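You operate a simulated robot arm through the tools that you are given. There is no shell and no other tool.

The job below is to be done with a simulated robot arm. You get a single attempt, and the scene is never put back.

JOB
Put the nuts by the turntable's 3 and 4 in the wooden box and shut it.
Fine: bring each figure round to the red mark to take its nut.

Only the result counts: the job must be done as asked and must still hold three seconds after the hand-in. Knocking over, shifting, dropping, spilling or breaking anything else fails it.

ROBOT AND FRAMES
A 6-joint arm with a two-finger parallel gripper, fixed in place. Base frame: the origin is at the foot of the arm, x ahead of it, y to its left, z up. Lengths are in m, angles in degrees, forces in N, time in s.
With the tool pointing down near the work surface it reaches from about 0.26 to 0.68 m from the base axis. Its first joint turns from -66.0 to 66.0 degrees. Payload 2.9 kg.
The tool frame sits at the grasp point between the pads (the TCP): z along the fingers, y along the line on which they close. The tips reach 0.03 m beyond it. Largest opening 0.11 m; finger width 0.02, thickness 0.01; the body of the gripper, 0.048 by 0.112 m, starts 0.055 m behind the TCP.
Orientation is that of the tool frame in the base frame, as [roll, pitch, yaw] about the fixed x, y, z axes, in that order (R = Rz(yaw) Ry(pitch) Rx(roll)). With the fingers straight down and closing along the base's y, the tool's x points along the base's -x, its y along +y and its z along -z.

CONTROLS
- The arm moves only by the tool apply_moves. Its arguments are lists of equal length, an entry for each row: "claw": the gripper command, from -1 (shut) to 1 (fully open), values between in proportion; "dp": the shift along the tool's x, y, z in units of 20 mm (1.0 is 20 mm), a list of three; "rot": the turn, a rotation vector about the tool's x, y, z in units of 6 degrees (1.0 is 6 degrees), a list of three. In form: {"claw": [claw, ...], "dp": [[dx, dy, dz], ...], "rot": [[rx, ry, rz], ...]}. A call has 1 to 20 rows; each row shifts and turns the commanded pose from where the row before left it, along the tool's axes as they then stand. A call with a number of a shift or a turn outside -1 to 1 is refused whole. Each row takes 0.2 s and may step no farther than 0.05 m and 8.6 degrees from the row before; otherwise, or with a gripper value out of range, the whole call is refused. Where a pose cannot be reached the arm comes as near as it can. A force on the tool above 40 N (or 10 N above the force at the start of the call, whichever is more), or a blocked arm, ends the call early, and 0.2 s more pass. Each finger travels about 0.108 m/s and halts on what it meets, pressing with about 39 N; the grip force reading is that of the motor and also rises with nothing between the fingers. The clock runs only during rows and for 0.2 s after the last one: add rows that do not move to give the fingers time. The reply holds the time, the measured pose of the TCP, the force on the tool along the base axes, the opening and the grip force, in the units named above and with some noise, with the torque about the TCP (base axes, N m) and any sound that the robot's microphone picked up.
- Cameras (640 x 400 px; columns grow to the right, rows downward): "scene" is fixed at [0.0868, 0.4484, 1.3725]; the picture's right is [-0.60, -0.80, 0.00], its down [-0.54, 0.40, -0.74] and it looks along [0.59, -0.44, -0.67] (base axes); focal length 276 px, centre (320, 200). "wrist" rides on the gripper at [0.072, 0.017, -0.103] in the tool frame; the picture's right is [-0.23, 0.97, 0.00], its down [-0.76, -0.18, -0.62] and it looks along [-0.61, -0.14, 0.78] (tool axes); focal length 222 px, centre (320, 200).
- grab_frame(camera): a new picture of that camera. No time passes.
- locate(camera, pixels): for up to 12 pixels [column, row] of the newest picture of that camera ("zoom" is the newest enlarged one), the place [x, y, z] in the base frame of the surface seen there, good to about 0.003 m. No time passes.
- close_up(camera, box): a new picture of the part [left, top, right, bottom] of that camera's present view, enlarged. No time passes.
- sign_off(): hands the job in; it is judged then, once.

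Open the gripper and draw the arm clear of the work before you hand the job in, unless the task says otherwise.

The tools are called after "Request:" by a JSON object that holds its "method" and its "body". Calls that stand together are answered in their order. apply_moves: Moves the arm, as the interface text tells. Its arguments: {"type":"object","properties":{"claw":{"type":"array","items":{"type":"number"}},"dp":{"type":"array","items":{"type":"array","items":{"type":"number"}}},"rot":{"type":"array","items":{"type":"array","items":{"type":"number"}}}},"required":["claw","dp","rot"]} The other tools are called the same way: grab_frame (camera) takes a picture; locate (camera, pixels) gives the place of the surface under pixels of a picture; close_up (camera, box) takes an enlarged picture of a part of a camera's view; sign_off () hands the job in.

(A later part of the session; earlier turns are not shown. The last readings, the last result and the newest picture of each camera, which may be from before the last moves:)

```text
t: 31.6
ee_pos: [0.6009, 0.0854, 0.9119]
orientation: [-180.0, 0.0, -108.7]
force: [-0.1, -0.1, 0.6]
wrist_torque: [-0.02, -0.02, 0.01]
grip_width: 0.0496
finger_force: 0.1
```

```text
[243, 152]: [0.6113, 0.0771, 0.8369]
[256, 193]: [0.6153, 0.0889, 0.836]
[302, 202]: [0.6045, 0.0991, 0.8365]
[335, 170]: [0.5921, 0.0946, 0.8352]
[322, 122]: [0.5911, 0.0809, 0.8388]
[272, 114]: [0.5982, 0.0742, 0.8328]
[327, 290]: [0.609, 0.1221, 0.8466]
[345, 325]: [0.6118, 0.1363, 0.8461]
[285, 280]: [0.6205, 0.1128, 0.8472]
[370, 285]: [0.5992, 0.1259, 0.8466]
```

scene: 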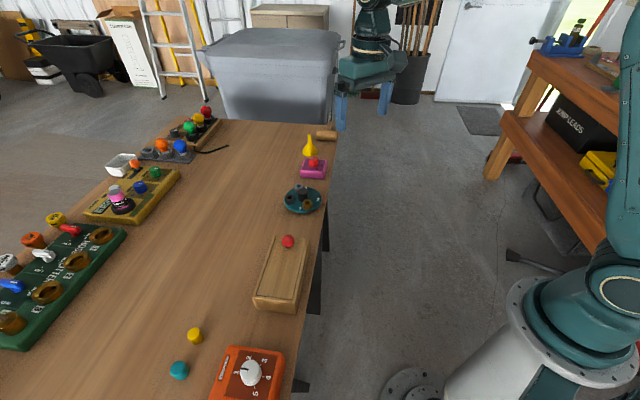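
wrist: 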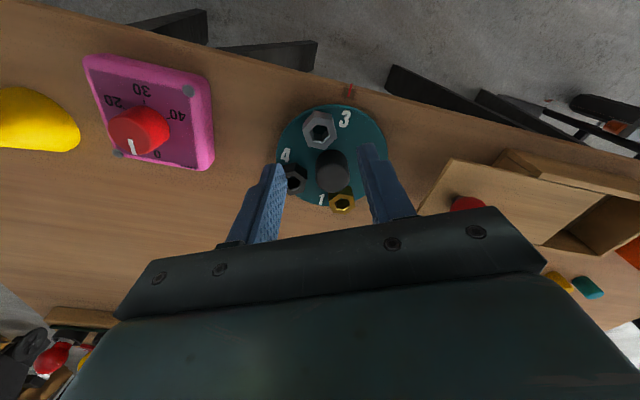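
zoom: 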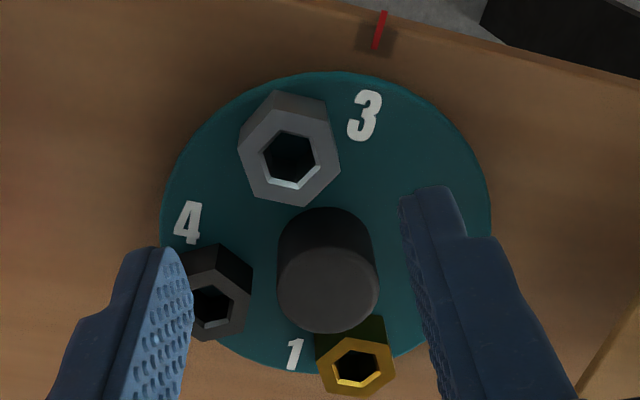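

The grey nut's centre is (0.601, 0.086), matching the TCP. I'll descend to z≈0.852, tips about 4 mm above the disc, with the fingers either side of the nut.

Request:
{"method": "apply_moves", "body": {"claw": [-0.1, -0.1, -0.1, -0.1, -0.1, -0.1], "dp": [[0, 0, 0.7], [0, 0, 0.7], [0, 0, 0.7], [0, 0, 0.5], [0, 0, 0.4], [0, 0, 0]], "rot": [[0, 0, 0], [0, 0, 0], [0, 0, 0], [0, 0, 0], [0, 0, 0], [0, 0, 0]]}}

Request:
{"method": "grab_frame", "body": {"camera": "wrist"}}

Request:
{"method": "close_up", "body": {"camera": "scene", "box": [260, 160, 350, 230]}}

```text
t: 33.0
ee_pos: [0.6006, 0.0858, 0.8513]
orientation: [-179.9, 0.0, -108.8]
force: [-0.3, 0.9, -1.0]
wrist_torque: [0.02, 0.0, 0.0]
grip_width: 0.0495
finger_force: 0.0
```

```text
taken
```

wrist: 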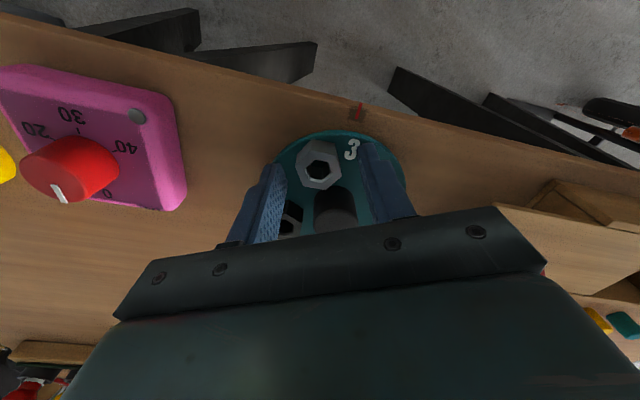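

```text
5.71 times, centred on (305, 195) of scene
```

zoom: 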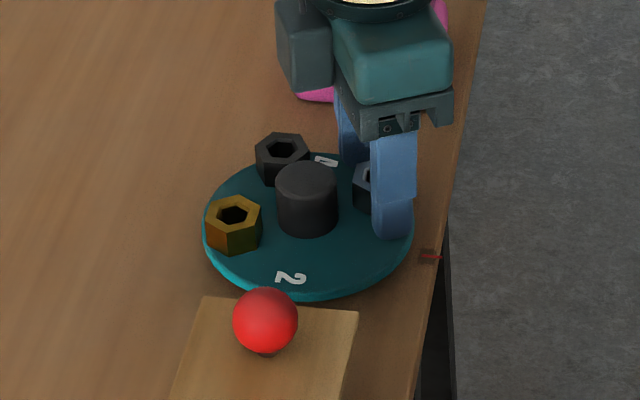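

The fingers straddle the grey nut, clear of the knob and the other nuts. I'll close on it.

Request:
{"method": "apply_moves", "body": {"claw": [-0.3, -0.45, -0.6, -0.8, -0.8, -0.8], "dp": [[0, 0, 0], [0, 0, 0], [0, 0, 0], [0, 0, 0], [0, 0, 0], [0, 0, 0]], "rot": [[0, 0, 0], [0, 0, 0], [0, 0, 0], [0, 0, 0], [0, 0, 0], [0, 0, 0]]}}

Request:
{"method": "close_up", "body": {"camera": "scene", "box": [260, 160, 350, 230]}}

Request:
{"method": "grab_frame", "body": {"camera": "wrist"}}

```text
t: 34.4
ee_pos: [0.5996, 0.0859, 0.8523]
orientation: [180.0, 0.0, -108.9]
force: [-0.5, 0.4, 0.0]
wrist_torque: [0.0, -0.01, 0.01]
grip_width: 0.0283
finger_force: 38.9
```

```text
5.71 times, centred on (305, 195) of scene
```

zoom: 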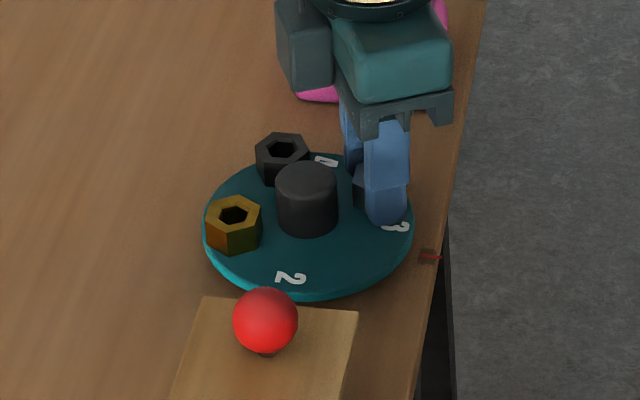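

```text
taken
```

wrist: 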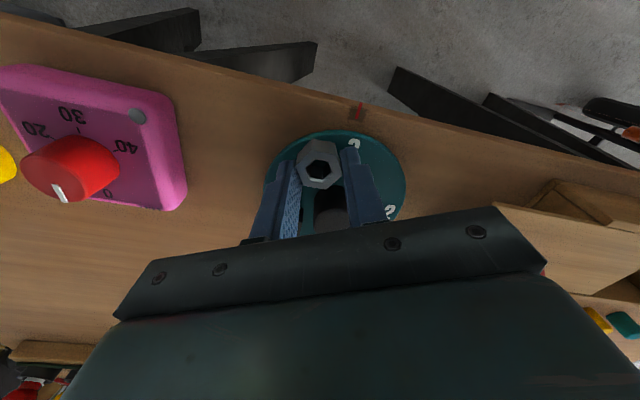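

The nut is gripped (width 0.028, force 39). I'll lift straight up.

Request:
{"method": "apply_moves", "body": {"claw": [-0.8, -0.8, -0.8, -0.8, -0.8, -0.8, -0.8, -0.8], "dp": [[0, 0, -0.3], [0, 0, -0.6], [0, 0, -0.8], [0, 0, -0.8], [0, 0, -0.8], [0, 0, -0.8], [0, 0, -0.8], [0, 0, 0]], "rot": [[0, 0, 0], [0, 0, 0], [0, 0, 0], [0, 0, 0], [0, 0, 0], [0, 0, 0], [0, 0, 0], [0, 0, 0]]}}

Request:
{"method": "grab_frame", "body": {"camera": "wrist"}}

Request:
{"method": "close_up", "body": {"camera": "scene", "box": [260, 160, 350, 230]}}

```text
t: 36.2
ee_pos: [0.6009, 0.0852, 0.9509]
orientation: [179.9, 0.0, -108.7]
force: [0.2, 0.4, 0.7]
wrist_torque: [-0.03, 0.03, -0.03]
grip_width: 0.0282
finger_force: 39.5
```

```text
taken
```

wrist: 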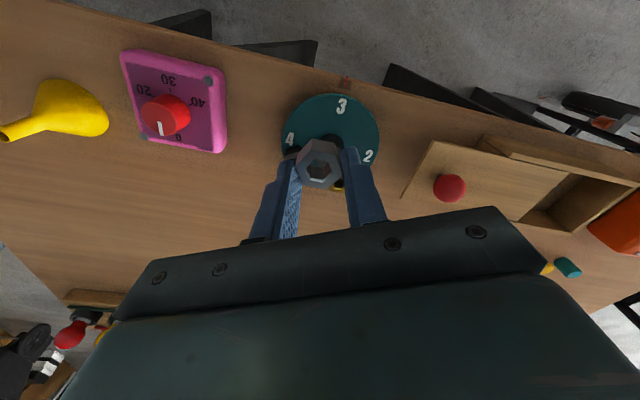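

```text
5.71 times, centred on (305, 195) of scene
```

zoom: 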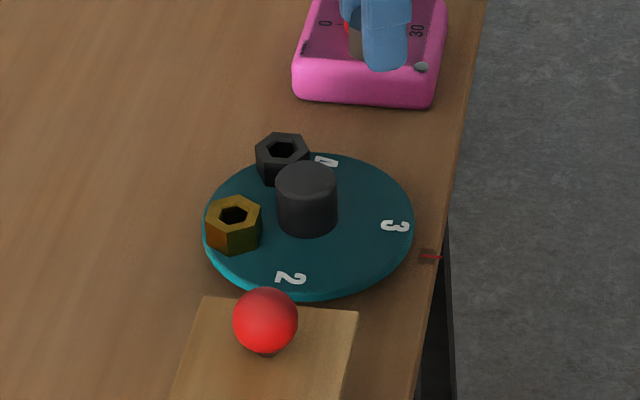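

The grey nut is held and the turntable looks undisturbed. I'll rotate the gripper to yaw 135°, which closes across the box, while still at this height.

Request:
{"method": "apply_moves", "body": {"claw": [-0.8, -0.8, -0.8, -0.8, -0.8, -0.8, -0.8, -0.8, -0.8, -0.8, -0.8, -0.8, -0.8, -0.8, -0.8, -0.8, -0.8, -0.8, -0.8, -0.8], "dp": [[0, 0, 0], [0, 0, 0], [0, 0, 0], [0, 0, 0], [0, 0, 0], [0, 0, 0], [0, 0, 0], [0, 0, 0], [0, 0, 0], [0, 0, 0], [0, 0, 0], [0, 0, 0], [0, 0, 0], [0, 0, 0], [0, 0, 0], [0, 0, 0], [0, 0, 0], [0, 0, 0], [0, 0, 0], [0, 0, 0]], "rot": [[0, 0, 0.969], [0, 0, 0.969], [0, 0, 0.969], [0, 0, 0.969], [0, 0, 0.969], [0, 0, 0.969], [0, 0, 0.969], [0, 0, 0.969], [0, 0, 0.969], [0, 0, 0.969], [0, 0, 0.969], [0, 0, 0.969], [0, 0, 0.969], [0, 0, 0.969], [0, 0, 0.969], [0, 0, 0.969], [0, 0, 0.969], [0, 0, 0.969], [0, 0, 0.969], [0, 0, 0.969]]}}

Request:
{"method": "close_up", "body": {"camera": "scene", "box": [220, 220, 340, 320]}}

Request:
{"method": "locate", "body": {"camera": "zoom", "pixels": [[200, 205], [285, 215], [200, 330], [310, 345], [250, 270], [150, 320], [370, 240], [205, 320]]}}

```text
t: 40.4
ee_pos: [0.6005, 0.0862, 0.9504]
orientation: [-180.0, -0.1, 134.8]
force: [-1.0, 0.9, -0.2]
wrist_torque: [0.03, 0.04, 0.01]
grip_width: 0.028
finger_force: 39.3
```

```text
4.00 times, centred on (280, 270) of scene
```

zoom: 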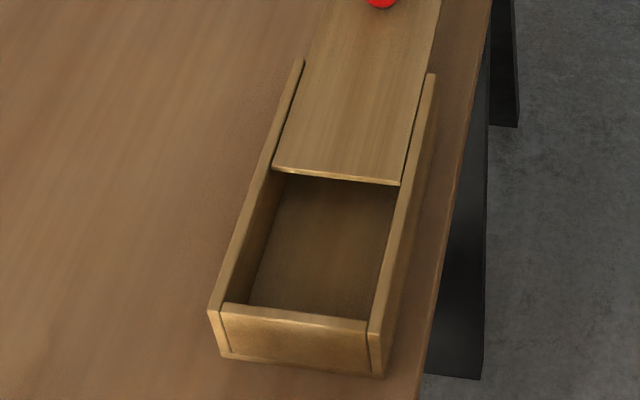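

```text
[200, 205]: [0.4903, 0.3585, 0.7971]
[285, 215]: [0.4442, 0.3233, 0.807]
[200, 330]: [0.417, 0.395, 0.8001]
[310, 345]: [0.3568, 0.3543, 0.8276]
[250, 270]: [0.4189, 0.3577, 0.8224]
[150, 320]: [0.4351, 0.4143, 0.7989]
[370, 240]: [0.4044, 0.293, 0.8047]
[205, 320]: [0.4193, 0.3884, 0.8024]
```

I'll measure the wall tops and the lid's near edge to get the opening exactly.

Request:
{"method": "locate", "body": {"camera": "zoom", "pixels": [[276, 164], [398, 182], [226, 304], [366, 322], [295, 314], [240, 250], [252, 250], [398, 230], [388, 232], [300, 308], [335, 175]]}}

```text
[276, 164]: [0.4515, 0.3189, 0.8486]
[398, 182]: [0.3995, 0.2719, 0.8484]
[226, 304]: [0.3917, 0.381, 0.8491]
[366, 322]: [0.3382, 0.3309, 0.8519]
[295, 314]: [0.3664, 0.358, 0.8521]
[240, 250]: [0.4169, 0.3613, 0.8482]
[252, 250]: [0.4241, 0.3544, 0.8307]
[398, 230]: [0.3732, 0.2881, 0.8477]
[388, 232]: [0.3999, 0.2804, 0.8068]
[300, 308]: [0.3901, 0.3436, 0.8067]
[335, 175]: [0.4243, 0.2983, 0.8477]
```

The opening runs from the near wall's inner edge (0.365, 0.356) to the lid edge (0.4255, 0.2954), about 0.062 m wide inside. I'll carry the nut at this height to above (0.3815, 0.3405), near the near wall.

Request:
{"method": "apply_moves", "body": {"claw": [-0.8, -0.8, -0.8, -0.8, -0.8, -0.8, -0.8, -0.8, -0.8, -0.8, -0.8, -0.8, -0.8, -0.8, -0.8, -0.8, -0.8, -0.8, -0.8], "dp": [[0.929, 0.069, 0], [0.929, 0.069, 0], [0.929, 0.069, 0], [0.929, 0.069, 0], [0.929, 0.069, 0], [0.929, 0.069, 0], [0.929, 0.069, 0], [0.929, 0.069, 0], [0.929, 0.069, 0], [0.929, 0.069, 0], [0.929, 0.069, 0], [0.929, 0.069, 0], [0.929, 0.069, 0], [0.929, 0.069, 0], [0.929, 0.069, 0], [0.929, 0.069, 0], [0.929, 0.069, 0], [0.929, 0.069, 0], [0, 0, 0]], "rot": [[0, 0, 0], [0, 0, 0], [0, 0, 0], [0, 0, 0], [0, 0, 0], [0, 0, 0], [0, 0, 0], [0, 0, 0], [0, 0, 0], [0, 0, 0], [0, 0, 0], [0, 0, 0], [0, 0, 0], [0, 0, 0], [0, 0, 0], [0, 0, 0], [0, 0, 0], [0, 0, 0], [0, 0, 0]]}}

Request:
{"method": "grab_frame", "body": {"camera": "wrist"}}

Request:
{"method": "close_up", "body": {"camera": "scene", "box": [200, 200, 340, 320]}}

```text
t: 44.4
ee_pos: [0.3822, 0.3401, 0.9506]
orientation: [180.0, 0.0, 135.0]
force: [0.2, 0.1, -0.7]
wrist_torque: [0.02, 0.02, 0.01]
grip_width: 0.028
finger_force: 39.0
```

```text
taken
```

wrist: 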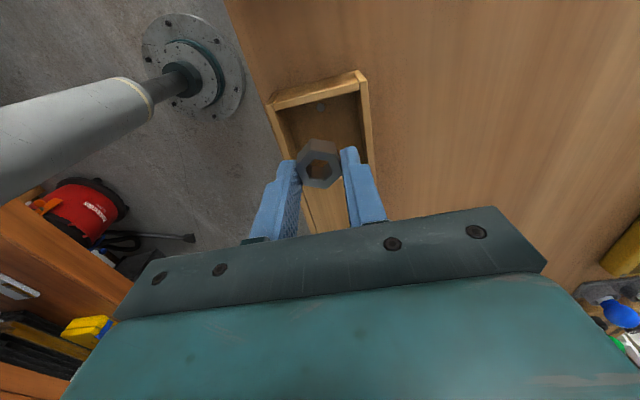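

```text
3.33 times, centred on (270, 260) of scene
```

zoom: 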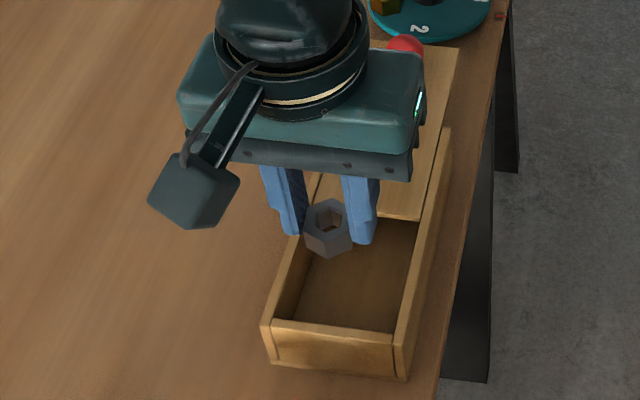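

I'll enlarge the wrist view of the box opening to check the lateral centring.

Request:
{"method": "close_up", "body": {"camera": "wrist", "box": [250, 60, 390, 190]}}

Request:
{"method": "locate", "body": {"camera": "wrist", "pixels": [[271, 110], [279, 108], [366, 100], [360, 101], [320, 90], [318, 99], [300, 122], [289, 135], [369, 140], [364, 140], [280, 105], [357, 92]]}}

```text
3.08 times, centred on (320, 125) of wrist
```

zoom: 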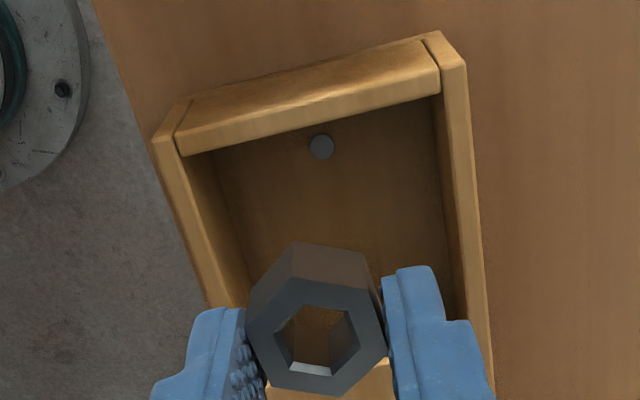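

```text
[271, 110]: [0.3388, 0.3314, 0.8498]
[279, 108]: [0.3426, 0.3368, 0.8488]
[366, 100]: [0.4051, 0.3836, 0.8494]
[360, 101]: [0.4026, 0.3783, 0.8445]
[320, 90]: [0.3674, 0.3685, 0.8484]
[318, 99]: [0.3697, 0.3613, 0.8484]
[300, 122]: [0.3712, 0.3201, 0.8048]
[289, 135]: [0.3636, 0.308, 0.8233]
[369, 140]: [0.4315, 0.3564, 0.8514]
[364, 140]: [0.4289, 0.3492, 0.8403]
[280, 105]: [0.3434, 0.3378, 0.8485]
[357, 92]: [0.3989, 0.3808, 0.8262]
```

I'll locate wall-top edges in this enlarged view.

Request:
{"method": "locate", "body": {"camera": "zoom", "pixels": [[172, 190], [188, 195], [196, 240], [448, 150], [468, 150], [452, 220], [475, 220], [310, 122], [230, 240], [440, 220], [320, 80], [200, 150]]}}

```text
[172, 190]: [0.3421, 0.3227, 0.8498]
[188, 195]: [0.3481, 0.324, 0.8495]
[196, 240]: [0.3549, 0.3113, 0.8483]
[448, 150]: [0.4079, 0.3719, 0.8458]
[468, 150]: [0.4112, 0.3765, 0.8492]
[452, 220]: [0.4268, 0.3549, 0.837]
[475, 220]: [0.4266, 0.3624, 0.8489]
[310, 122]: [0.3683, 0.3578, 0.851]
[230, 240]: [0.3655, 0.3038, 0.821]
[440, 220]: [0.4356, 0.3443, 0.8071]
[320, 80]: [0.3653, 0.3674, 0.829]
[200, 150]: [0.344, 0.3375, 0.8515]
```

The opening's centreline is x+y≈0.724 against the TCP's 0.722, and the inner half-width is about 0.035. That leaves room, so I'll lower the nut into the box to z≈0.849.

Request:
{"method": "apply_moves", "body": {"claw": [-0.8, -0.8, -0.8, -0.8, -0.8, -0.8, -0.8, -0.8], "dp": [[0, 0.05, 0.8], [0, 0, 0.8], [0, 0, 0.8], [0, 0, 0.8], [0, 0, 0.8], [0, 0, 0.6], [0, 0, 0.45], [0, 0, 0]], "rot": [[0, 0, 0], [0, 0, 0], [0, 0, 0], [0, 0, 0], [0, 0, 0], [0, 0, 0], [0, 0, 0], [0, 0, 0]]}}

Request:
{"method": "grab_frame", "body": {"camera": "wrist"}}

Request:
{"method": "close_up", "body": {"camera": "scene", "box": [200, 200, 340, 320]}}

```text
t: 46.2
ee_pos: [0.381, 0.3404, 0.8485]
orientation: [-180.0, 0.1, 135.0]
force: [0.1, 0.1, -0.6]
wrist_torque: [0.03, 0.02, -0.01]
grip_width: 0.0281
finger_force: 39.3
```

```text
taken
```

wrist: 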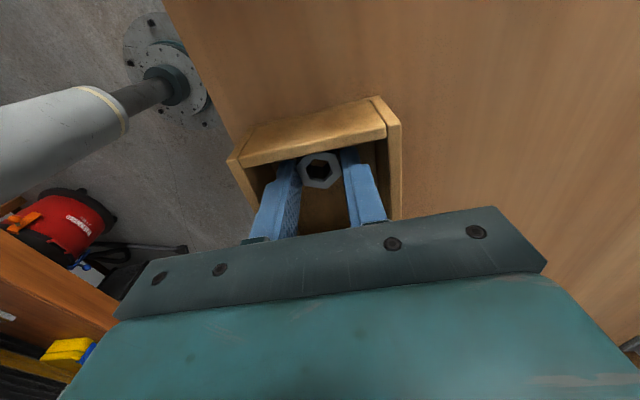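

```text
3.33 times, centred on (270, 260) of scene
```

zoom: 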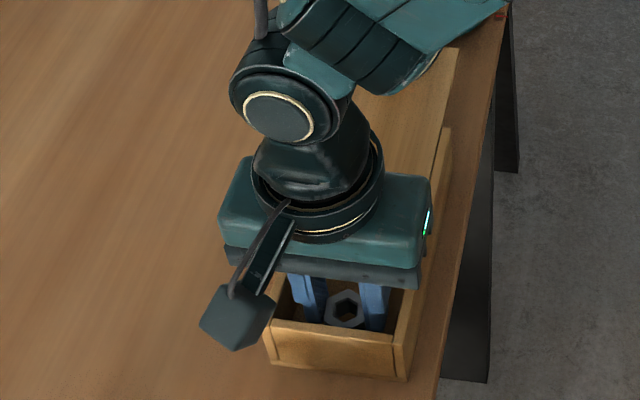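

The nut is inside the box with clearance on both sides. I'll lower 5 mm more and open just enough to release it.

Request:
{"method": "apply_moves", "body": {"claw": [-0.8, -0.6, -0.4, -0.36, -0.36, -0.36], "dp": [[0, 0, 0.25], [0, 0, 0], [0, 0, 0], [0, 0, 0], [0, 0, 0], [0, 0, 0]], "rot": [[0, 0, 0], [0, 0, 0], [0, 0, 0], [0, 0, 0], [0, 0, 0], [0, 0, 0]]}}

Request:
{"method": "grab_frame", "body": {"camera": "wrist"}}

```text
t: 47.6
ee_pos: [0.3827, 0.3417, 0.8442]
orientation: [-179.9, 0.0, 135.0]
force: [0.2, -0.1, 0.1]
wrist_torque: [-0.03, 0.02, 0.03]
grip_width: 0.0349
finger_force: 0.1
```

```text
taken
```

wrist: 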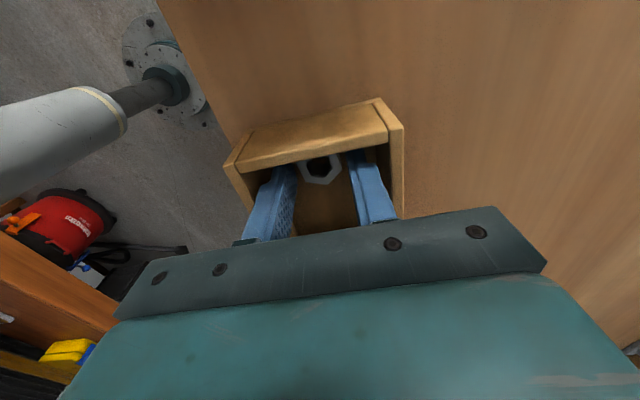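

The nut has dropped to the box floor, free of the fingers. I'll raise the gripper straight up.

Request:
{"method": "apply_moves", "body": {"claw": [-0.36, -0.36, -0.36, -0.36, -0.36, -0.36, -0.36], "dp": [[0, 0, -0.5], [0, 0, -0.9], [0, 0, -1], [0, 0, -1], [0, 0, -1], [0, 0, -1], [0, 0, 0]], "rot": [[0, 0, 0], [0, 0, 0], [0, 0, 0], [0, 0, 0], [0, 0, 0], [0, 0, 0], [0, 0, 0]]}}

Request:
{"method": "grab_frame", "body": {"camera": "wrist"}}

Request:
{"method": "close_up", "body": {"camera": "scene", "box": [200, 180, 340, 320]}}

```text
t: 49.2
ee_pos: [0.3819, 0.3394, 0.9535]
orientation: [180.0, 0.0, 135.0]
force: [-0.7, 0.0, -0.6]
wrist_torque: [0.02, -0.02, -0.01]
grip_width: 0.0352
finger_force: 0.1
```

```text
taken
```

wrist: 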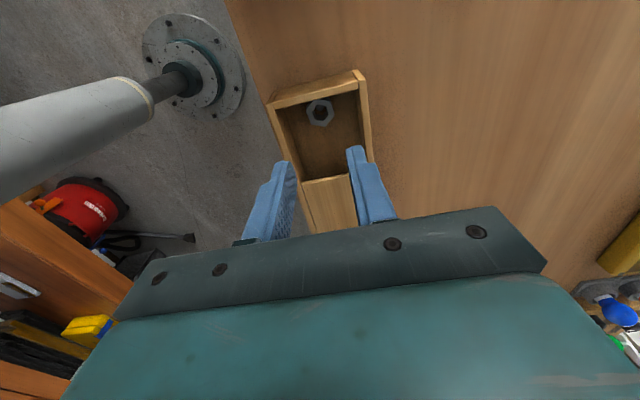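

```text
2.86 times, centred on (270, 250) of scene
```

zoom: 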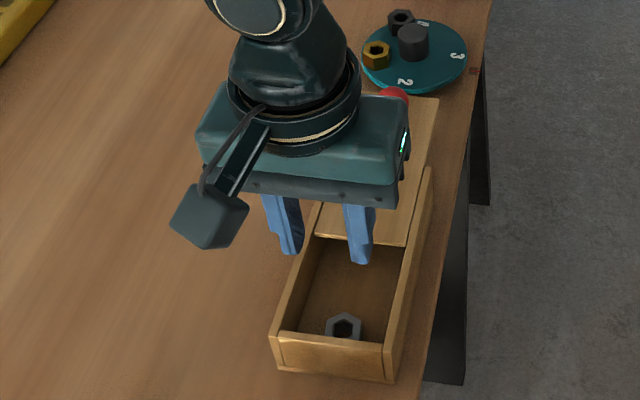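

The grey nut rests in the box by the near wall. I'll go back over the turntable knob at this height.

Request:
{"method": "apply_moves", "body": {"claw": [-0.18, -0.18, -0.18, -0.18, -0.18, -0.18, -0.18, -0.18, -0.18, -0.18, -0.18, -0.18, -0.18, -0.18, -0.18, -0.18, -0.18, -0.18], "dp": [[-0.9276, 0.0229, 0], [-0.9276, 0.0229, 0], [-0.9276, 0.0229, 0], [-0.9276, 0.0229, 0], [-0.9276, 0.0229, 0], [-0.9276, 0.0229, 0], [-0.9276, 0.0229, 0], [-0.9276, 0.0229, 0], [-0.9276, 0.0229, 0], [-0.9276, 0.0229, 0], [-0.9276, 0.0229, 0], [-0.9276, 0.0229, 0], [-0.9276, 0.0229, 0], [-0.9276, 0.0229, 0], [-0.9276, 0.0229, 0], [-0.9276, 0.0229, 0], [-0.9276, 0.0229, 0], [0, 0, 0]], "rot": [[0, 0, 0], [0, 0, 0], [0, 0, 0], [0, 0, 0], [0, 0, 0], [0, 0, 0], [0, 0, 0], [0, 0, 0], [0, 0, 0], [0, 0, 0], [0, 0, 0], [0, 0, 0], [0, 0, 0], [0, 0, 0], [0, 0, 0], [0, 0, 0], [0, 0, 0], [0, 0, 0]]}}

Request:
{"method": "apply_moves", "body": {"claw": [-0.18, -0.18, -0.18, -0.18, -0.18, -0.18, -0.18, -0.18, -0.18, -0.18, -0.18, -0.18, -0.18, -0.18], "dp": [[0, 0, 0], [0, 0, 0], [0, 0, 0], [0, 0, 0], [0, 0, 0], [0, 0, 0], [0, 0, 0], [0, 0, 0], [0, 0, 0], [0, 0, 0], [0, 0, 0], [0, 0, 0], [0, 0, 0], [0, 0, 0]], "rot": [[0, 0, -0.942], [0, 0, -0.942], [0, 0, -0.942], [0, 0, -0.942], [0, 0, -0.942], [0, 0, -0.942], [0, 0, -0.942], [0, 0, -0.942], [0, 0, -0.942], [0, 0, -0.942], [0, 0, -0.942], [0, 0, -0.942], [0, 0, -0.942], [0, 0, 0]]}}

Request:
{"method": "grab_frame", "body": {"camera": "wrist"}}

Request:
{"method": "close_up", "body": {"camera": "wrist", "box": [255, 40, 385, 175]}}

```text
t: 53.0
ee_pos: [0.6122, 0.1237, 0.9513]
orientation: [180.0, 0.0, 135.0]
force: [0.1, -0.6, 0.3]
wrist_torque: [0.03, -0.02, 0.02]
grip_width: 0.0451
finger_force: 0.2
```

```text
t: 56.0
ee_pos: [0.6126, 0.1218, 0.9515]
orientation: [180.0, 0.0, -151.4]
force: [-0.5, -0.4, -0.3]
wrist_torque: [0.0, -0.01, 0.0]
grip_width: 0.0451
finger_force: 0.0
```

```text
taken
```

wrist: 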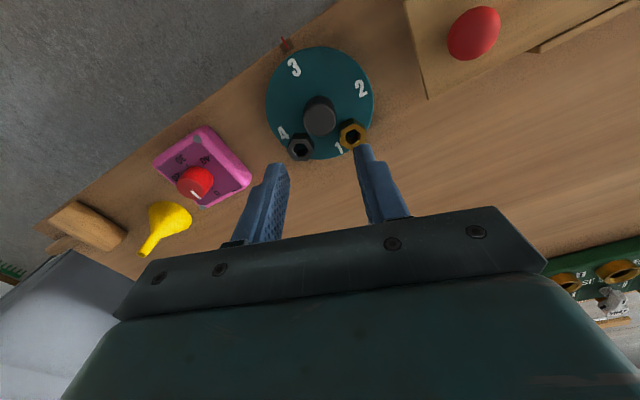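

```text
2.96 times, centred on (320, 108) of wrist
```

zoom: 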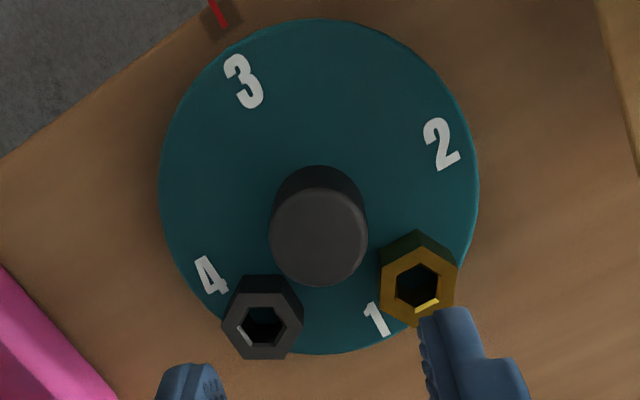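

4 and its black nut are next in line, and 3 is still at the mark. I'll re-measure the knob centre and figures.

Request:
{"method": "locate", "body": {"camera": "zoom", "pixels": [[319, 235], [276, 232], [362, 232], [320, 195], [320, 278], [217, 12], [245, 82], [440, 143], [210, 274], [376, 319]]}}

```text
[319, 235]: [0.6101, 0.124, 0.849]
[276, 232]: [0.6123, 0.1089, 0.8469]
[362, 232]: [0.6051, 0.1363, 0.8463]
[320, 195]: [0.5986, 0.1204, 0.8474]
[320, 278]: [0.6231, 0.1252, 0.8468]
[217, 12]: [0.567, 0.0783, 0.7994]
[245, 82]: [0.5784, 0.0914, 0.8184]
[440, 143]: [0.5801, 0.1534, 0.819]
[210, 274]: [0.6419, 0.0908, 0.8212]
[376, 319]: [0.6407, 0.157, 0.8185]
```

The centre is (0.610, 0.123), so I'll correct about 1.5 mm and descend to the knob.

Request:
{"method": "apply_moves", "body": {"claw": [-0.18, -0.18, -0.18, -0.18, -0.18, -0.18, -0.18], "dp": [[0.066, 0.036, 0.8], [0, 0, 0.8], [0, 0, 0.8], [0, 0, 0.8], [0, 0, 0.8], [0, 0, 0.45], [0, 0, 0]], "rot": [[0, 0, 0], [0, 0, 0], [0, 0, 0], [0, 0, 0], [0, 0, 0], [0, 0, 0], [0, 0, 0]]}}

Request:
{"method": "close_up", "body": {"camera": "scene", "box": [260, 160, 350, 230]}}

Request:
{"method": "grab_frame", "body": {"camera": "wrist"}}

```text
t: 57.6
ee_pos: [0.6111, 0.1249, 0.8623]
orientation: [180.0, -0.1, -151.6]
force: [-0.5, -0.2, -0.5]
wrist_torque: [0.01, 0.0, 0.01]
grip_width: 0.0449
finger_force: 0.1
```

```text
5.71 times, centred on (305, 195) of scene
```

zoom: 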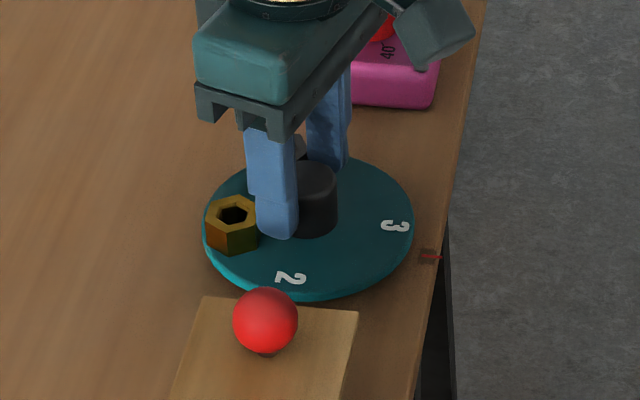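

```text
taken
```

wrist: 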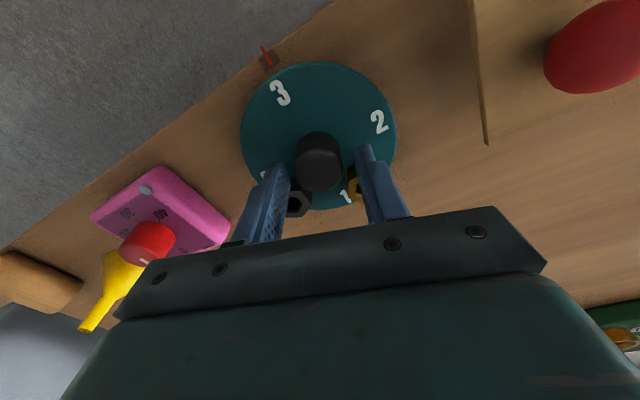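

The fingers straddle the knob with no contact force. I'll close on it.

Request:
{"method": "apply_moves", "body": {"claw": [-0.4, -0.6, -0.8, -0.8], "dp": [[0, 0, 0], [0, 0, 0], [0, 0, 0], [0, 0, 0]], "rot": [[0, 0, 0], [0, 0, 0], [0, 0, 0], [0, 0, 0]]}}

Request:
{"method": "close_up", "body": {"camera": "scene", "box": [260, 160, 350, 230]}}

```text
t: 58.6
ee_pos: [0.6122, 0.1228, 0.8628]
orientation: [180.0, -0.1, -151.7]
force: [4.8, -7.1, -3.7]
wrist_torque: [-0.09, -0.34, -0.01]
grip_width: 0.0305
finger_force: 45.4
```

```text
5.71 times, centred on (305, 195) of scene
```

zoom: 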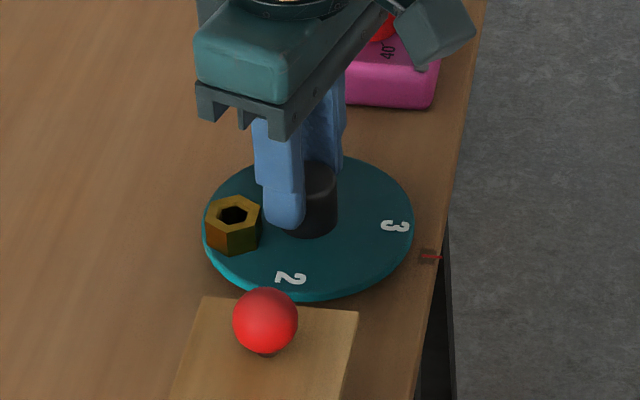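

The knob is gripped with a small side load. I'll shift 0.8 mm to relieve it, then turn 90° clockwise slowly to bring 4 to the mark.

Request:
{"method": "apply_moves", "body": {"claw": [-0.8, -0.8, -0.8, -0.8, -0.8, -0.8, -0.8, -0.8, -0.8, -0.8, -0.8, -0.8, -0.8, -0.8, -0.8, -0.8, -0.8, -0.8, -0.8, -0.8], "dp": [[0, -0.04, 0], [0, 0, 0], [0, 0, 0], [0, 0, 0], [0, 0, 0], [0, 0, 0], [0, 0, 0], [0, 0, 0], [0, 0, 0], [0, 0, 0], [0, 0, 0], [0, 0, 0], [0, 0, 0], [0, 0, 0], [0, 0, 0], [0, 0, 0], [0, 0, 0], [0, 0, 0], [0, 0, 0], [0, 0, 0]], "rot": [[0, 0, 0.2], [0, 0, 0.6], [0, 0, 0.8], [0, 0, 0.8], [0, 0, 0.8], [0, 0, 0.8], [0, 0, 0.8], [0, 0, 0.8], [0, 0, 0.8], [0, 0, 0.8], [0, 0, 0.8], [0, 0, 0.8], [0, 0, 0.8], [0, 0, 0.8], [0, 0, 0.8], [0, 0, 0.8], [0, 0, 0.8], [0, 0, 0.8], [0, 0, 0.8], [0, 0, 0.6]]}}

Request:
{"method": "grab_frame", "body": {"camera": "wrist"}}

Request:
{"method": "close_up", "body": {"camera": "scene", "box": [260, 160, 350, 230]}}

```text
t: 62.8
ee_pos: [0.6109, 0.1214, 0.8609]
orientation: [-179.9, 0.0, 118.3]
force: [4.3, -19.5, -7.6]
wrist_torque: [-0.39, 0.13, 0.25]
grip_width: 0.0307
finger_force: 45.2
```

```text
taken
```

wrist: 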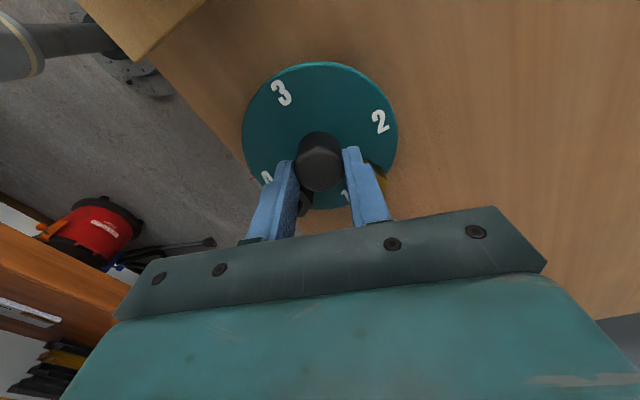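

```text
5.71 times, centred on (305, 195) of scene
```

zoom: 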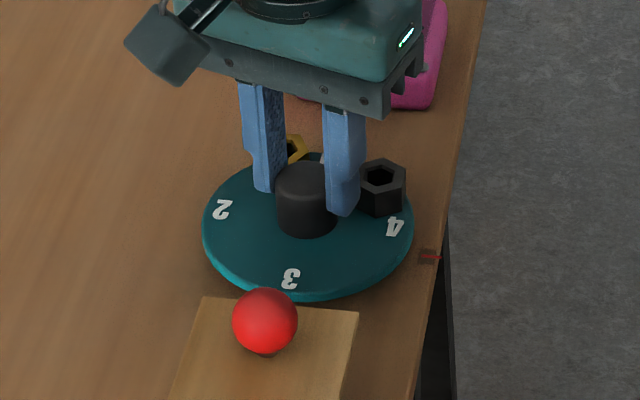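

Figure 4 is at the mark and the black nut has come round to (383,188). I'll relieve the side load, release and rise.

Request:
{"method": "apply_moves", "body": {"claw": [-0.8, -0.8, -0.5, -0.22, -0.22, -0.22, -0.22, -0.22, -0.22, -0.22, -0.22], "dp": [[-0.045, -0.014, 0], [0, 0, 0], [0, 0, 0], [0, 0, 0], [0, 0, 0], [0, 0, -0.5], [0, 0, -0.8], [0, 0, -0.9], [0, 0, -0.9], [0, 0, -0.9], [0, 0, 0]], "rot": [[0, 0, 0], [0, 0, 0], [0, 0, 0], [0, 0, 0], [0, 0, 0], [0, 0, 0], [0, 0, 0], [0, 0, 0], [0, 0, 0], [0, 0, 0], [0, 0, 0]]}}

Request:
{"method": "close_up", "body": {"camera": "scene", "box": [260, 160, 350, 230]}}

Request:
{"method": "close_up", "body": {"camera": "wrist", "box": [255, 40, 385, 175]}}

```text
t: 65.2
ee_pos: [0.6126, 0.1228, 0.9435]
orientation: [-180.0, -0.1, 118.4]
force: [0.1, 0.1, -0.2]
wrist_torque: [-0.01, 0.0, 0.0]
grip_width: 0.0428
finger_force: 0.0
```

```text
5.71 times, centred on (305, 195) of scene
```

zoom: 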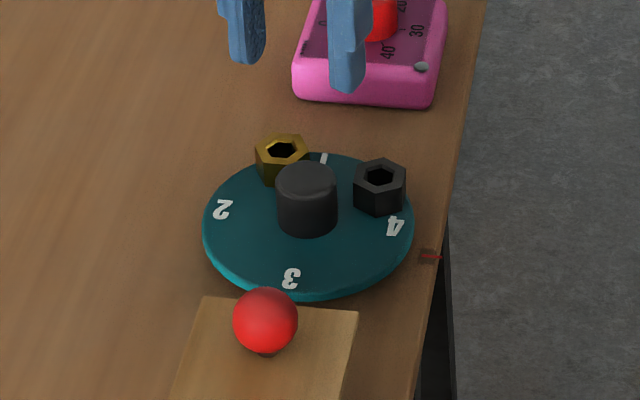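

```text
2.96 times, centred on (320, 108) of wrist
```

zoom: 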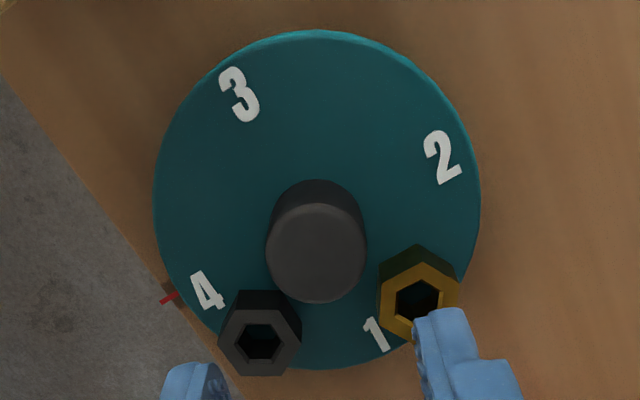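

4 is at the mark, released and steady. Now I'll measure the black nut's corners, figure 4 and the mark.

Request:
{"method": "locate", "body": {"camera": "zoom", "pixels": [[169, 298], [207, 291], [222, 340], [238, 309], [282, 311], [297, 342], [281, 371], [240, 371], [316, 250], [440, 158], [240, 95], [376, 334]]}}

```text
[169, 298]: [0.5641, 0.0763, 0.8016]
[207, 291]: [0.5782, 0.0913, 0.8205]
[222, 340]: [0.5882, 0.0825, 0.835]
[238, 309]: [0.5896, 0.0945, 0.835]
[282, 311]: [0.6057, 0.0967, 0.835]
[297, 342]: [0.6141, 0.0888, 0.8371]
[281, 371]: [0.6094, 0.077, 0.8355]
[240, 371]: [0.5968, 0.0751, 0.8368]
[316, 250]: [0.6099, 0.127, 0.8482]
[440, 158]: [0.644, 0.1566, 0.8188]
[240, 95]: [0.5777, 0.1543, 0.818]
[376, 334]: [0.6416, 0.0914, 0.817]
```

Figure 4 (225°) lines up with the mark (225.5°). The black nut's centre is (0.6006, 0.0858), with flats again facing about 163°, so I'll turn the gripper to yaw ≈252° at this height.

Request:
{"method": "apply_moves", "body": {"claw": [-0.1, -0.1, -0.1, -0.1, -0.1, -0.1, -0.1, -0.1, -0.1, -0.1, -0.1, -0.1, -0.1, -0.1, -0.1, -0.1, -0.1, -0.1, -0.1, -0.1], "dp": [[0, 0, 0], [0, 0, 0], [0, 0, 0], [0, 0, 0], [0, 0, 0], [0, 0, 0], [0, 0, 0], [0, 0, 0], [0, 0, 0], [0, 0, 0], [0, 0, 0], [0, 0, 0], [0, 0, 0], [0, 0, 0], [0, 0, 0], [0, 0, 0], [0, 0, 0], [0, 0, 0], [0, 0, 0], [0, 0, 0]], "rot": [[0, 0, -1], [0, 0, -1], [0, 0, -1], [0, 0, -1], [0, 0, -1], [0, 0, -1], [0, 0, -1], [0, 0, -1], [0, 0, -1], [0, 0, -1], [0, 0, -1], [0, 0, -1], [0, 0, -1], [0, 0, -1], [0, 0, -1], [0, 0, -1], [0, 0, -1], [0, 0, -1], [0, 0, -1], [0, 0, -1]]}}

Request:
{"method": "apply_moves", "body": {"claw": [-0.1, -0.1, -0.1, -0.1], "dp": [[0, 0, 0], [0, 0, 0], [0, 0, 0], [0, 0, 0]], "rot": [[0, 0, -0.75], [0, 0, -0.75], [0, 0, -0.75], [0, 0, 0]]}}

```text
t: 69.4
ee_pos: [0.6109, 0.1219, 0.9441]
orientation: [-180.0, 0.0, -121.4]
force: [0.6, 0.4, 0.1]
wrist_torque: [-0.03, 0.0, -0.03]
grip_width: 0.0495
finger_force: 0.1
```

```text
t: 70.4
ee_pos: [0.6122, 0.1227, 0.9428]
orientation: [-180.0, 0.0, -108.0]
force: [0.7, 0.3, 0.2]
wrist_torque: [0.01, 0.02, -0.03]
grip_width: 0.0497
finger_force: 0.1
```

The gripper is at yaw 252°. I'll shift above the black nut at z≈0.912.

Request:
{"method": "apply_moves", "body": {"claw": [-0.1, -0.1, -0.1, -0.1], "dp": [[0.638, -0.011, 0.5], [0.638, -0.011, 0.5], [0.638, -0.011, 0.5], [0, 0, 0]], "rot": [[0, 0, 0], [0, 0, 0], [0, 0, 0], [0, 0, 0]]}}

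Request:
{"method": "close_up", "body": {"camera": "wrist", "box": [270, 80, 390, 215]}}

Request:
{"method": "close_up", "body": {"camera": "scene", "box": [260, 160, 350, 230]}}

```text
t: 71.4
ee_pos: [0.5988, 0.0845, 0.9121]
orientation: [-180.0, -0.1, -108.1]
force: [-0.1, 0.4, 0.1]
wrist_torque: [-0.04, -0.02, 0.04]
grip_width: 0.0493
finger_force: 0.1
```

```text
2.96 times, centred on (330, 148) of wrist
```

zoom: 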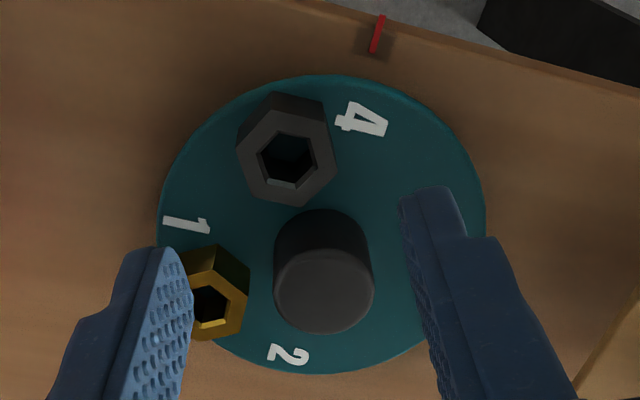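

```text
5.71 times, centred on (305, 195) of scene
```

zoom: 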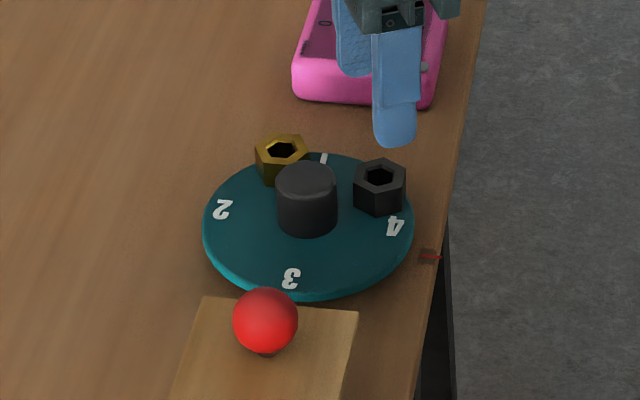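

The view matches the grey nut's approach, with the black nut at (288,155) here against (290,157) then. I'll descend to z≈0.852.

Request:
{"method": "apply_moves", "body": {"claw": [-0.1, -0.1, -0.1, -0.1, -0.1, -0.1], "dp": [[0, 0, 0.7], [0, 0, 0.7], [0, 0, 0.7], [0, 0, 0.5], [0, 0, 0.4], [0, 0, 0]], "rot": [[0, 0, 0], [0, 0, 0], [0, 0, 0], [0, 0, 0], [0, 0, 0], [0, 0, 0]]}}

Request:
{"method": "grab_frame", "body": {"camera": "wrist"}}

Request:
{"method": "close_up", "body": {"camera": "scene", "box": [260, 160, 350, 230]}}

```text
t: 72.8
ee_pos: [0.5998, 0.0845, 0.852]
orientation: [-180.0, -0.1, -108.0]
force: [-0.1, -0.4, 0.5]
wrist_torque: [0.02, -0.01, 0.02]
grip_width: 0.0495
finger_force: 0.0
```

```text
taken
```

wrist: 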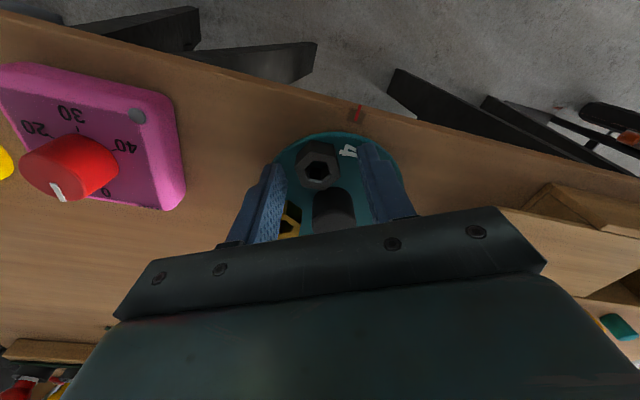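

```text
5.71 times, centred on (305, 195) of scene
```

zoom: 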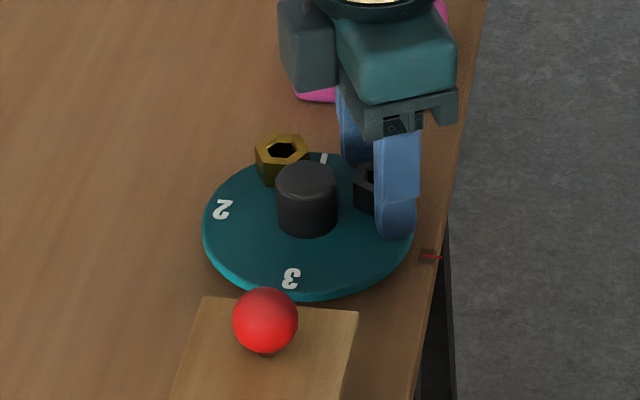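

The black nut at (318,172) is between the open fingers with no contact force. I'll close on it.

Request:
{"method": "apply_moves", "body": {"claw": [-0.3, -0.45, -0.6, -0.8, -0.8, -0.8], "dp": [[0, 0, 0], [0, 0, 0], [0, 0, 0], [0, 0, 0], [0, 0, 0], [0, 0, 0]], "rot": [[0, 0, 0], [0, 0, 0], [0, 0, 0], [0, 0, 0], [0, 0, 0], [0, 0, 0]]}}

Request:
{"method": "grab_frame", "body": {"camera": "wrist"}}

Request:
{"method": "close_up", "body": {"camera": "scene", "box": [260, 160, 350, 230]}}

```text
t: 74.2
ee_pos: [0.5997, 0.084, 0.8522]
orientation: [-180.0, -0.1, -108.1]
force: [-0.9, -0.2, 1.1]
wrist_torque: [0.0, 0.0, -0.02]
grip_width: 0.0283
finger_force: 39.3
```

```text
taken
```

wrist: 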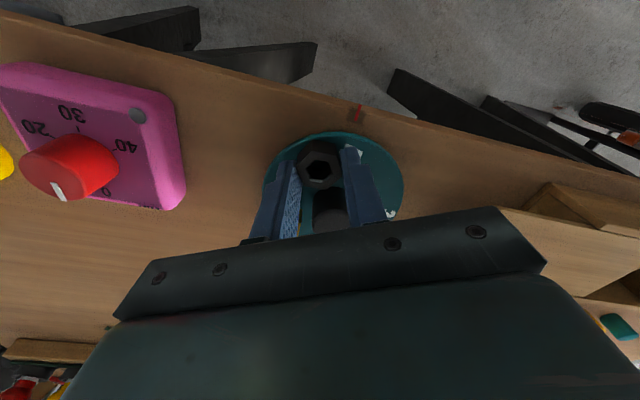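

```text
5.71 times, centred on (305, 195) of scene
```

zoom: 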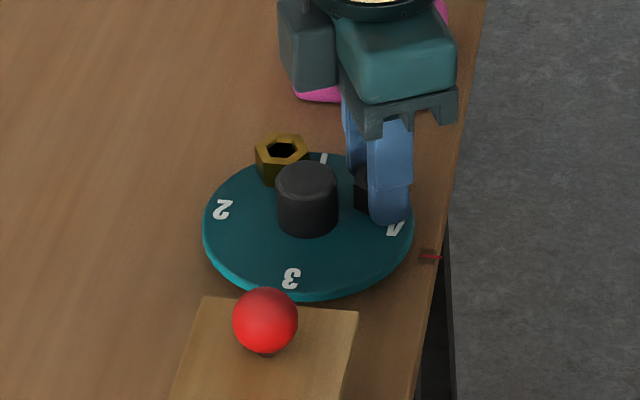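

The nut is gripped at width 0.028. I'll lift straight up, then turn to yaw 135°.

Request:
{"method": "apply_moves", "body": {"claw": [-0.8, -0.8, -0.8, -0.8, -0.8, -0.8, -0.8, -0.8], "dp": [[0, 0, -0.3], [0, 0, -0.6], [0, 0, -0.8], [0, 0, -0.8], [0, 0, -0.8], [0, 0, -0.8], [0, 0, -0.8], [0, 0, 0]], "rot": [[0, 0, 0], [0, 0, 0], [0, 0, 0], [0, 0, 0], [0, 0, 0], [0, 0, 0], [0, 0, 0], [0, 0, 0]]}}

Request:
{"method": "apply_moves", "body": {"claw": [-0.8, -0.8, -0.8, -0.8, -0.8, -0.8, -0.8, -0.8, -0.8, -0.8, -0.8, -0.8, -0.8, -0.8, -0.8, -0.8, -0.8, -0.8, -0.8, -0.8], "dp": [[0, 0, 0], [0, 0, 0], [0, 0, 0], [0, 0, 0], [0, 0, 0], [0, 0, 0], [0, 0, 0], [0, 0, 0], [0, 0, 0], [0, 0, 0], [0, 0, 0], [0, 0, 0], [0, 0, 0], [0, 0, 0], [0, 0, 0], [0, 0, 0], [0, 0, 0], [0, 0, 0], [0, 0, 0], [0, 0, 0]], "rot": [[0, 0, 0.975], [0, 0, 0.975], [0, 0, 0.975], [0, 0, 0.975], [0, 0, 0.975], [0, 0, 0.975], [0, 0, 0.975], [0, 0, 0.975], [0, 0, 0.975], [0, 0, 0.975], [0, 0, 0.975], [0, 0, 0.975], [0, 0, 0.975], [0, 0, 0.975], [0, 0, 0.975], [0, 0, 0.975], [0, 0, 0.975], [0, 0, 0.975], [0, 0, 0.975], [0, 0, 0.975]]}}

Request:
{"method": "grab_frame", "body": {"camera": "wrist"}}

Request:
{"method": "close_up", "body": {"camera": "scene", "box": [220, 160, 350, 320]}}

```text
t: 76.0
ee_pos: [0.6002, 0.085, 0.9503]
orientation: [179.9, 0.0, -108.1]
force: [0.4, 0.2, -0.4]
wrist_torque: [0.02, 0.01, 0.03]
grip_width: 0.0281
finger_force: 39.0
```

```text
t: 80.2
ee_pos: [0.5992, 0.0857, 0.9514]
orientation: [-180.0, 0.0, 134.7]
force: [-0.7, -0.1, -0.9]
wrist_torque: [0.03, 0.01, -0.03]
grip_width: 0.0279
finger_force: 39.1
```

```text
taken
```

wrist: 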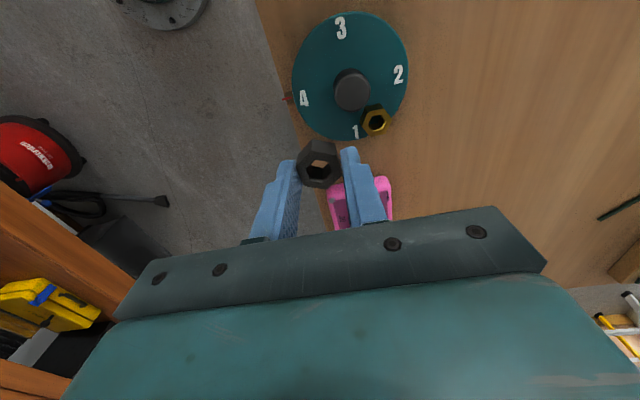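

```text
2.50 times, centred on (285, 240) of scene
```

zoom: 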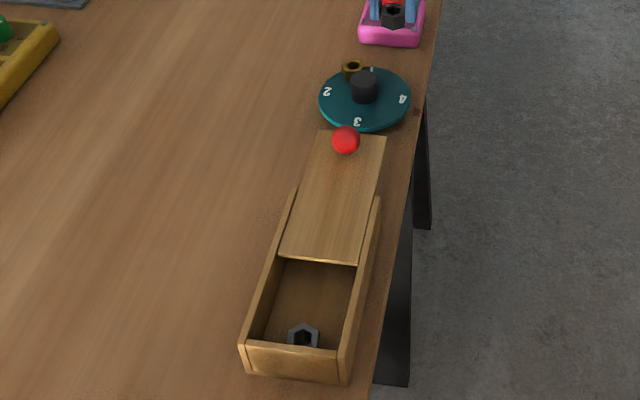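

The black nut is held and the turntable is as it was. I'll carry it to above (0.4085, 0.3155), between the grey nut and the lid edge.

Request:
{"method": "apply_moves", "body": {"claw": [-0.8, -0.8, -0.8, -0.8, -0.8, -0.8, -0.8, -0.8, -0.8, -0.8, -0.8, -0.8, -0.8, -0.8, -0.8, -0.8, -0.8], "dp": [[0.9316, 0.0862, 0], [0.9316, 0.0862, 0], [0.9316, 0.0862, 0], [0.9316, 0.0862, 0], [0.9316, 0.0862, 0], [0.9316, 0.0862, 0], [0.9316, 0.0862, 0], [0.9316, 0.0862, 0], [0.9316, 0.0862, 0], [0.9316, 0.0862, 0], [0.9316, 0.0862, 0], [0.9316, 0.0862, 0], [0.9316, 0.0862, 0], [0.9316, 0.0862, 0], [0.9316, 0.0862, 0], [0.9316, 0.0862, 0], [0, 0, 0]], "rot": [[0, 0, 0], [0, 0, 0], [0, 0, 0], [0, 0, 0], [0, 0, 0], [0, 0, 0], [0, 0, 0], [0, 0, 0], [0, 0, 0], [0, 0, 0], [0, 0, 0], [0, 0, 0], [0, 0, 0], [0, 0, 0], [0, 0, 0], [0, 0, 0], [0, 0, 0]]}}

Request:
{"method": "close_up", "body": {"camera": "scene", "box": [200, 200, 340, 320]}}

Request:
{"method": "close_up", "body": {"camera": "wrist", "box": [240, 20, 400, 190]}}

```text
t: 83.8
ee_pos: [0.4088, 0.3157, 0.9528]
orientation: [-179.9, 0.1, 134.9]
force: [0.1, 0.0, 0.3]
wrist_torque: [0.0, -0.02, -0.06]
grip_width: 0.0279
finger_force: 39.1
```

```text
3.33 times, centred on (270, 260) of scene
```

zoom: 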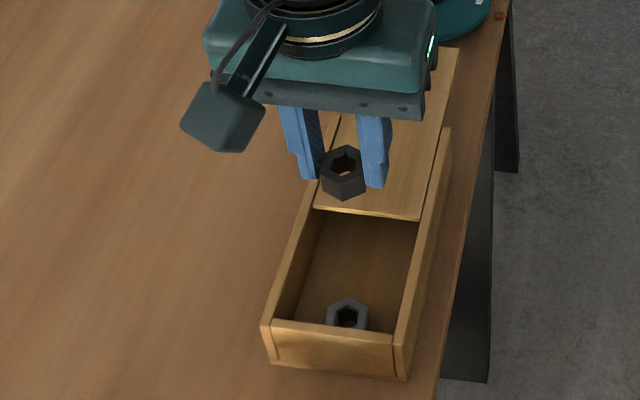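

```text
2.35 times, centred on (320, 105) of wrist
```

zoom: 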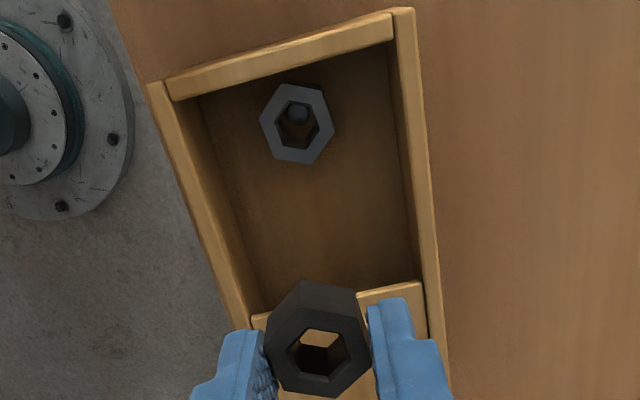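

I'll check where the grey nut and the lid edge sit relative to the drop point.

Request:
{"method": "locate", "body": {"camera": "zoom", "pixels": [[264, 122], [283, 88], [322, 93], [331, 128], [308, 160], [275, 155], [385, 292], [259, 320], [412, 200], [200, 200], [222, 200], [420, 200]]}}

```text
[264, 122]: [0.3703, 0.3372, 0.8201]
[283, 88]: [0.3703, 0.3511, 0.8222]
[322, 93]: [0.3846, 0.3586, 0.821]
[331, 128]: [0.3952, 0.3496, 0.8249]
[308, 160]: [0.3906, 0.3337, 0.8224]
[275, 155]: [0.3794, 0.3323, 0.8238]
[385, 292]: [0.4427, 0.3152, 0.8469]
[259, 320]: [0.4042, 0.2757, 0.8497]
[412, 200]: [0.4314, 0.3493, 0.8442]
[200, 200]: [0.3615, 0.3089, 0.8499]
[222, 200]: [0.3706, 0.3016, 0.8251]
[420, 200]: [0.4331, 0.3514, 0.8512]
```

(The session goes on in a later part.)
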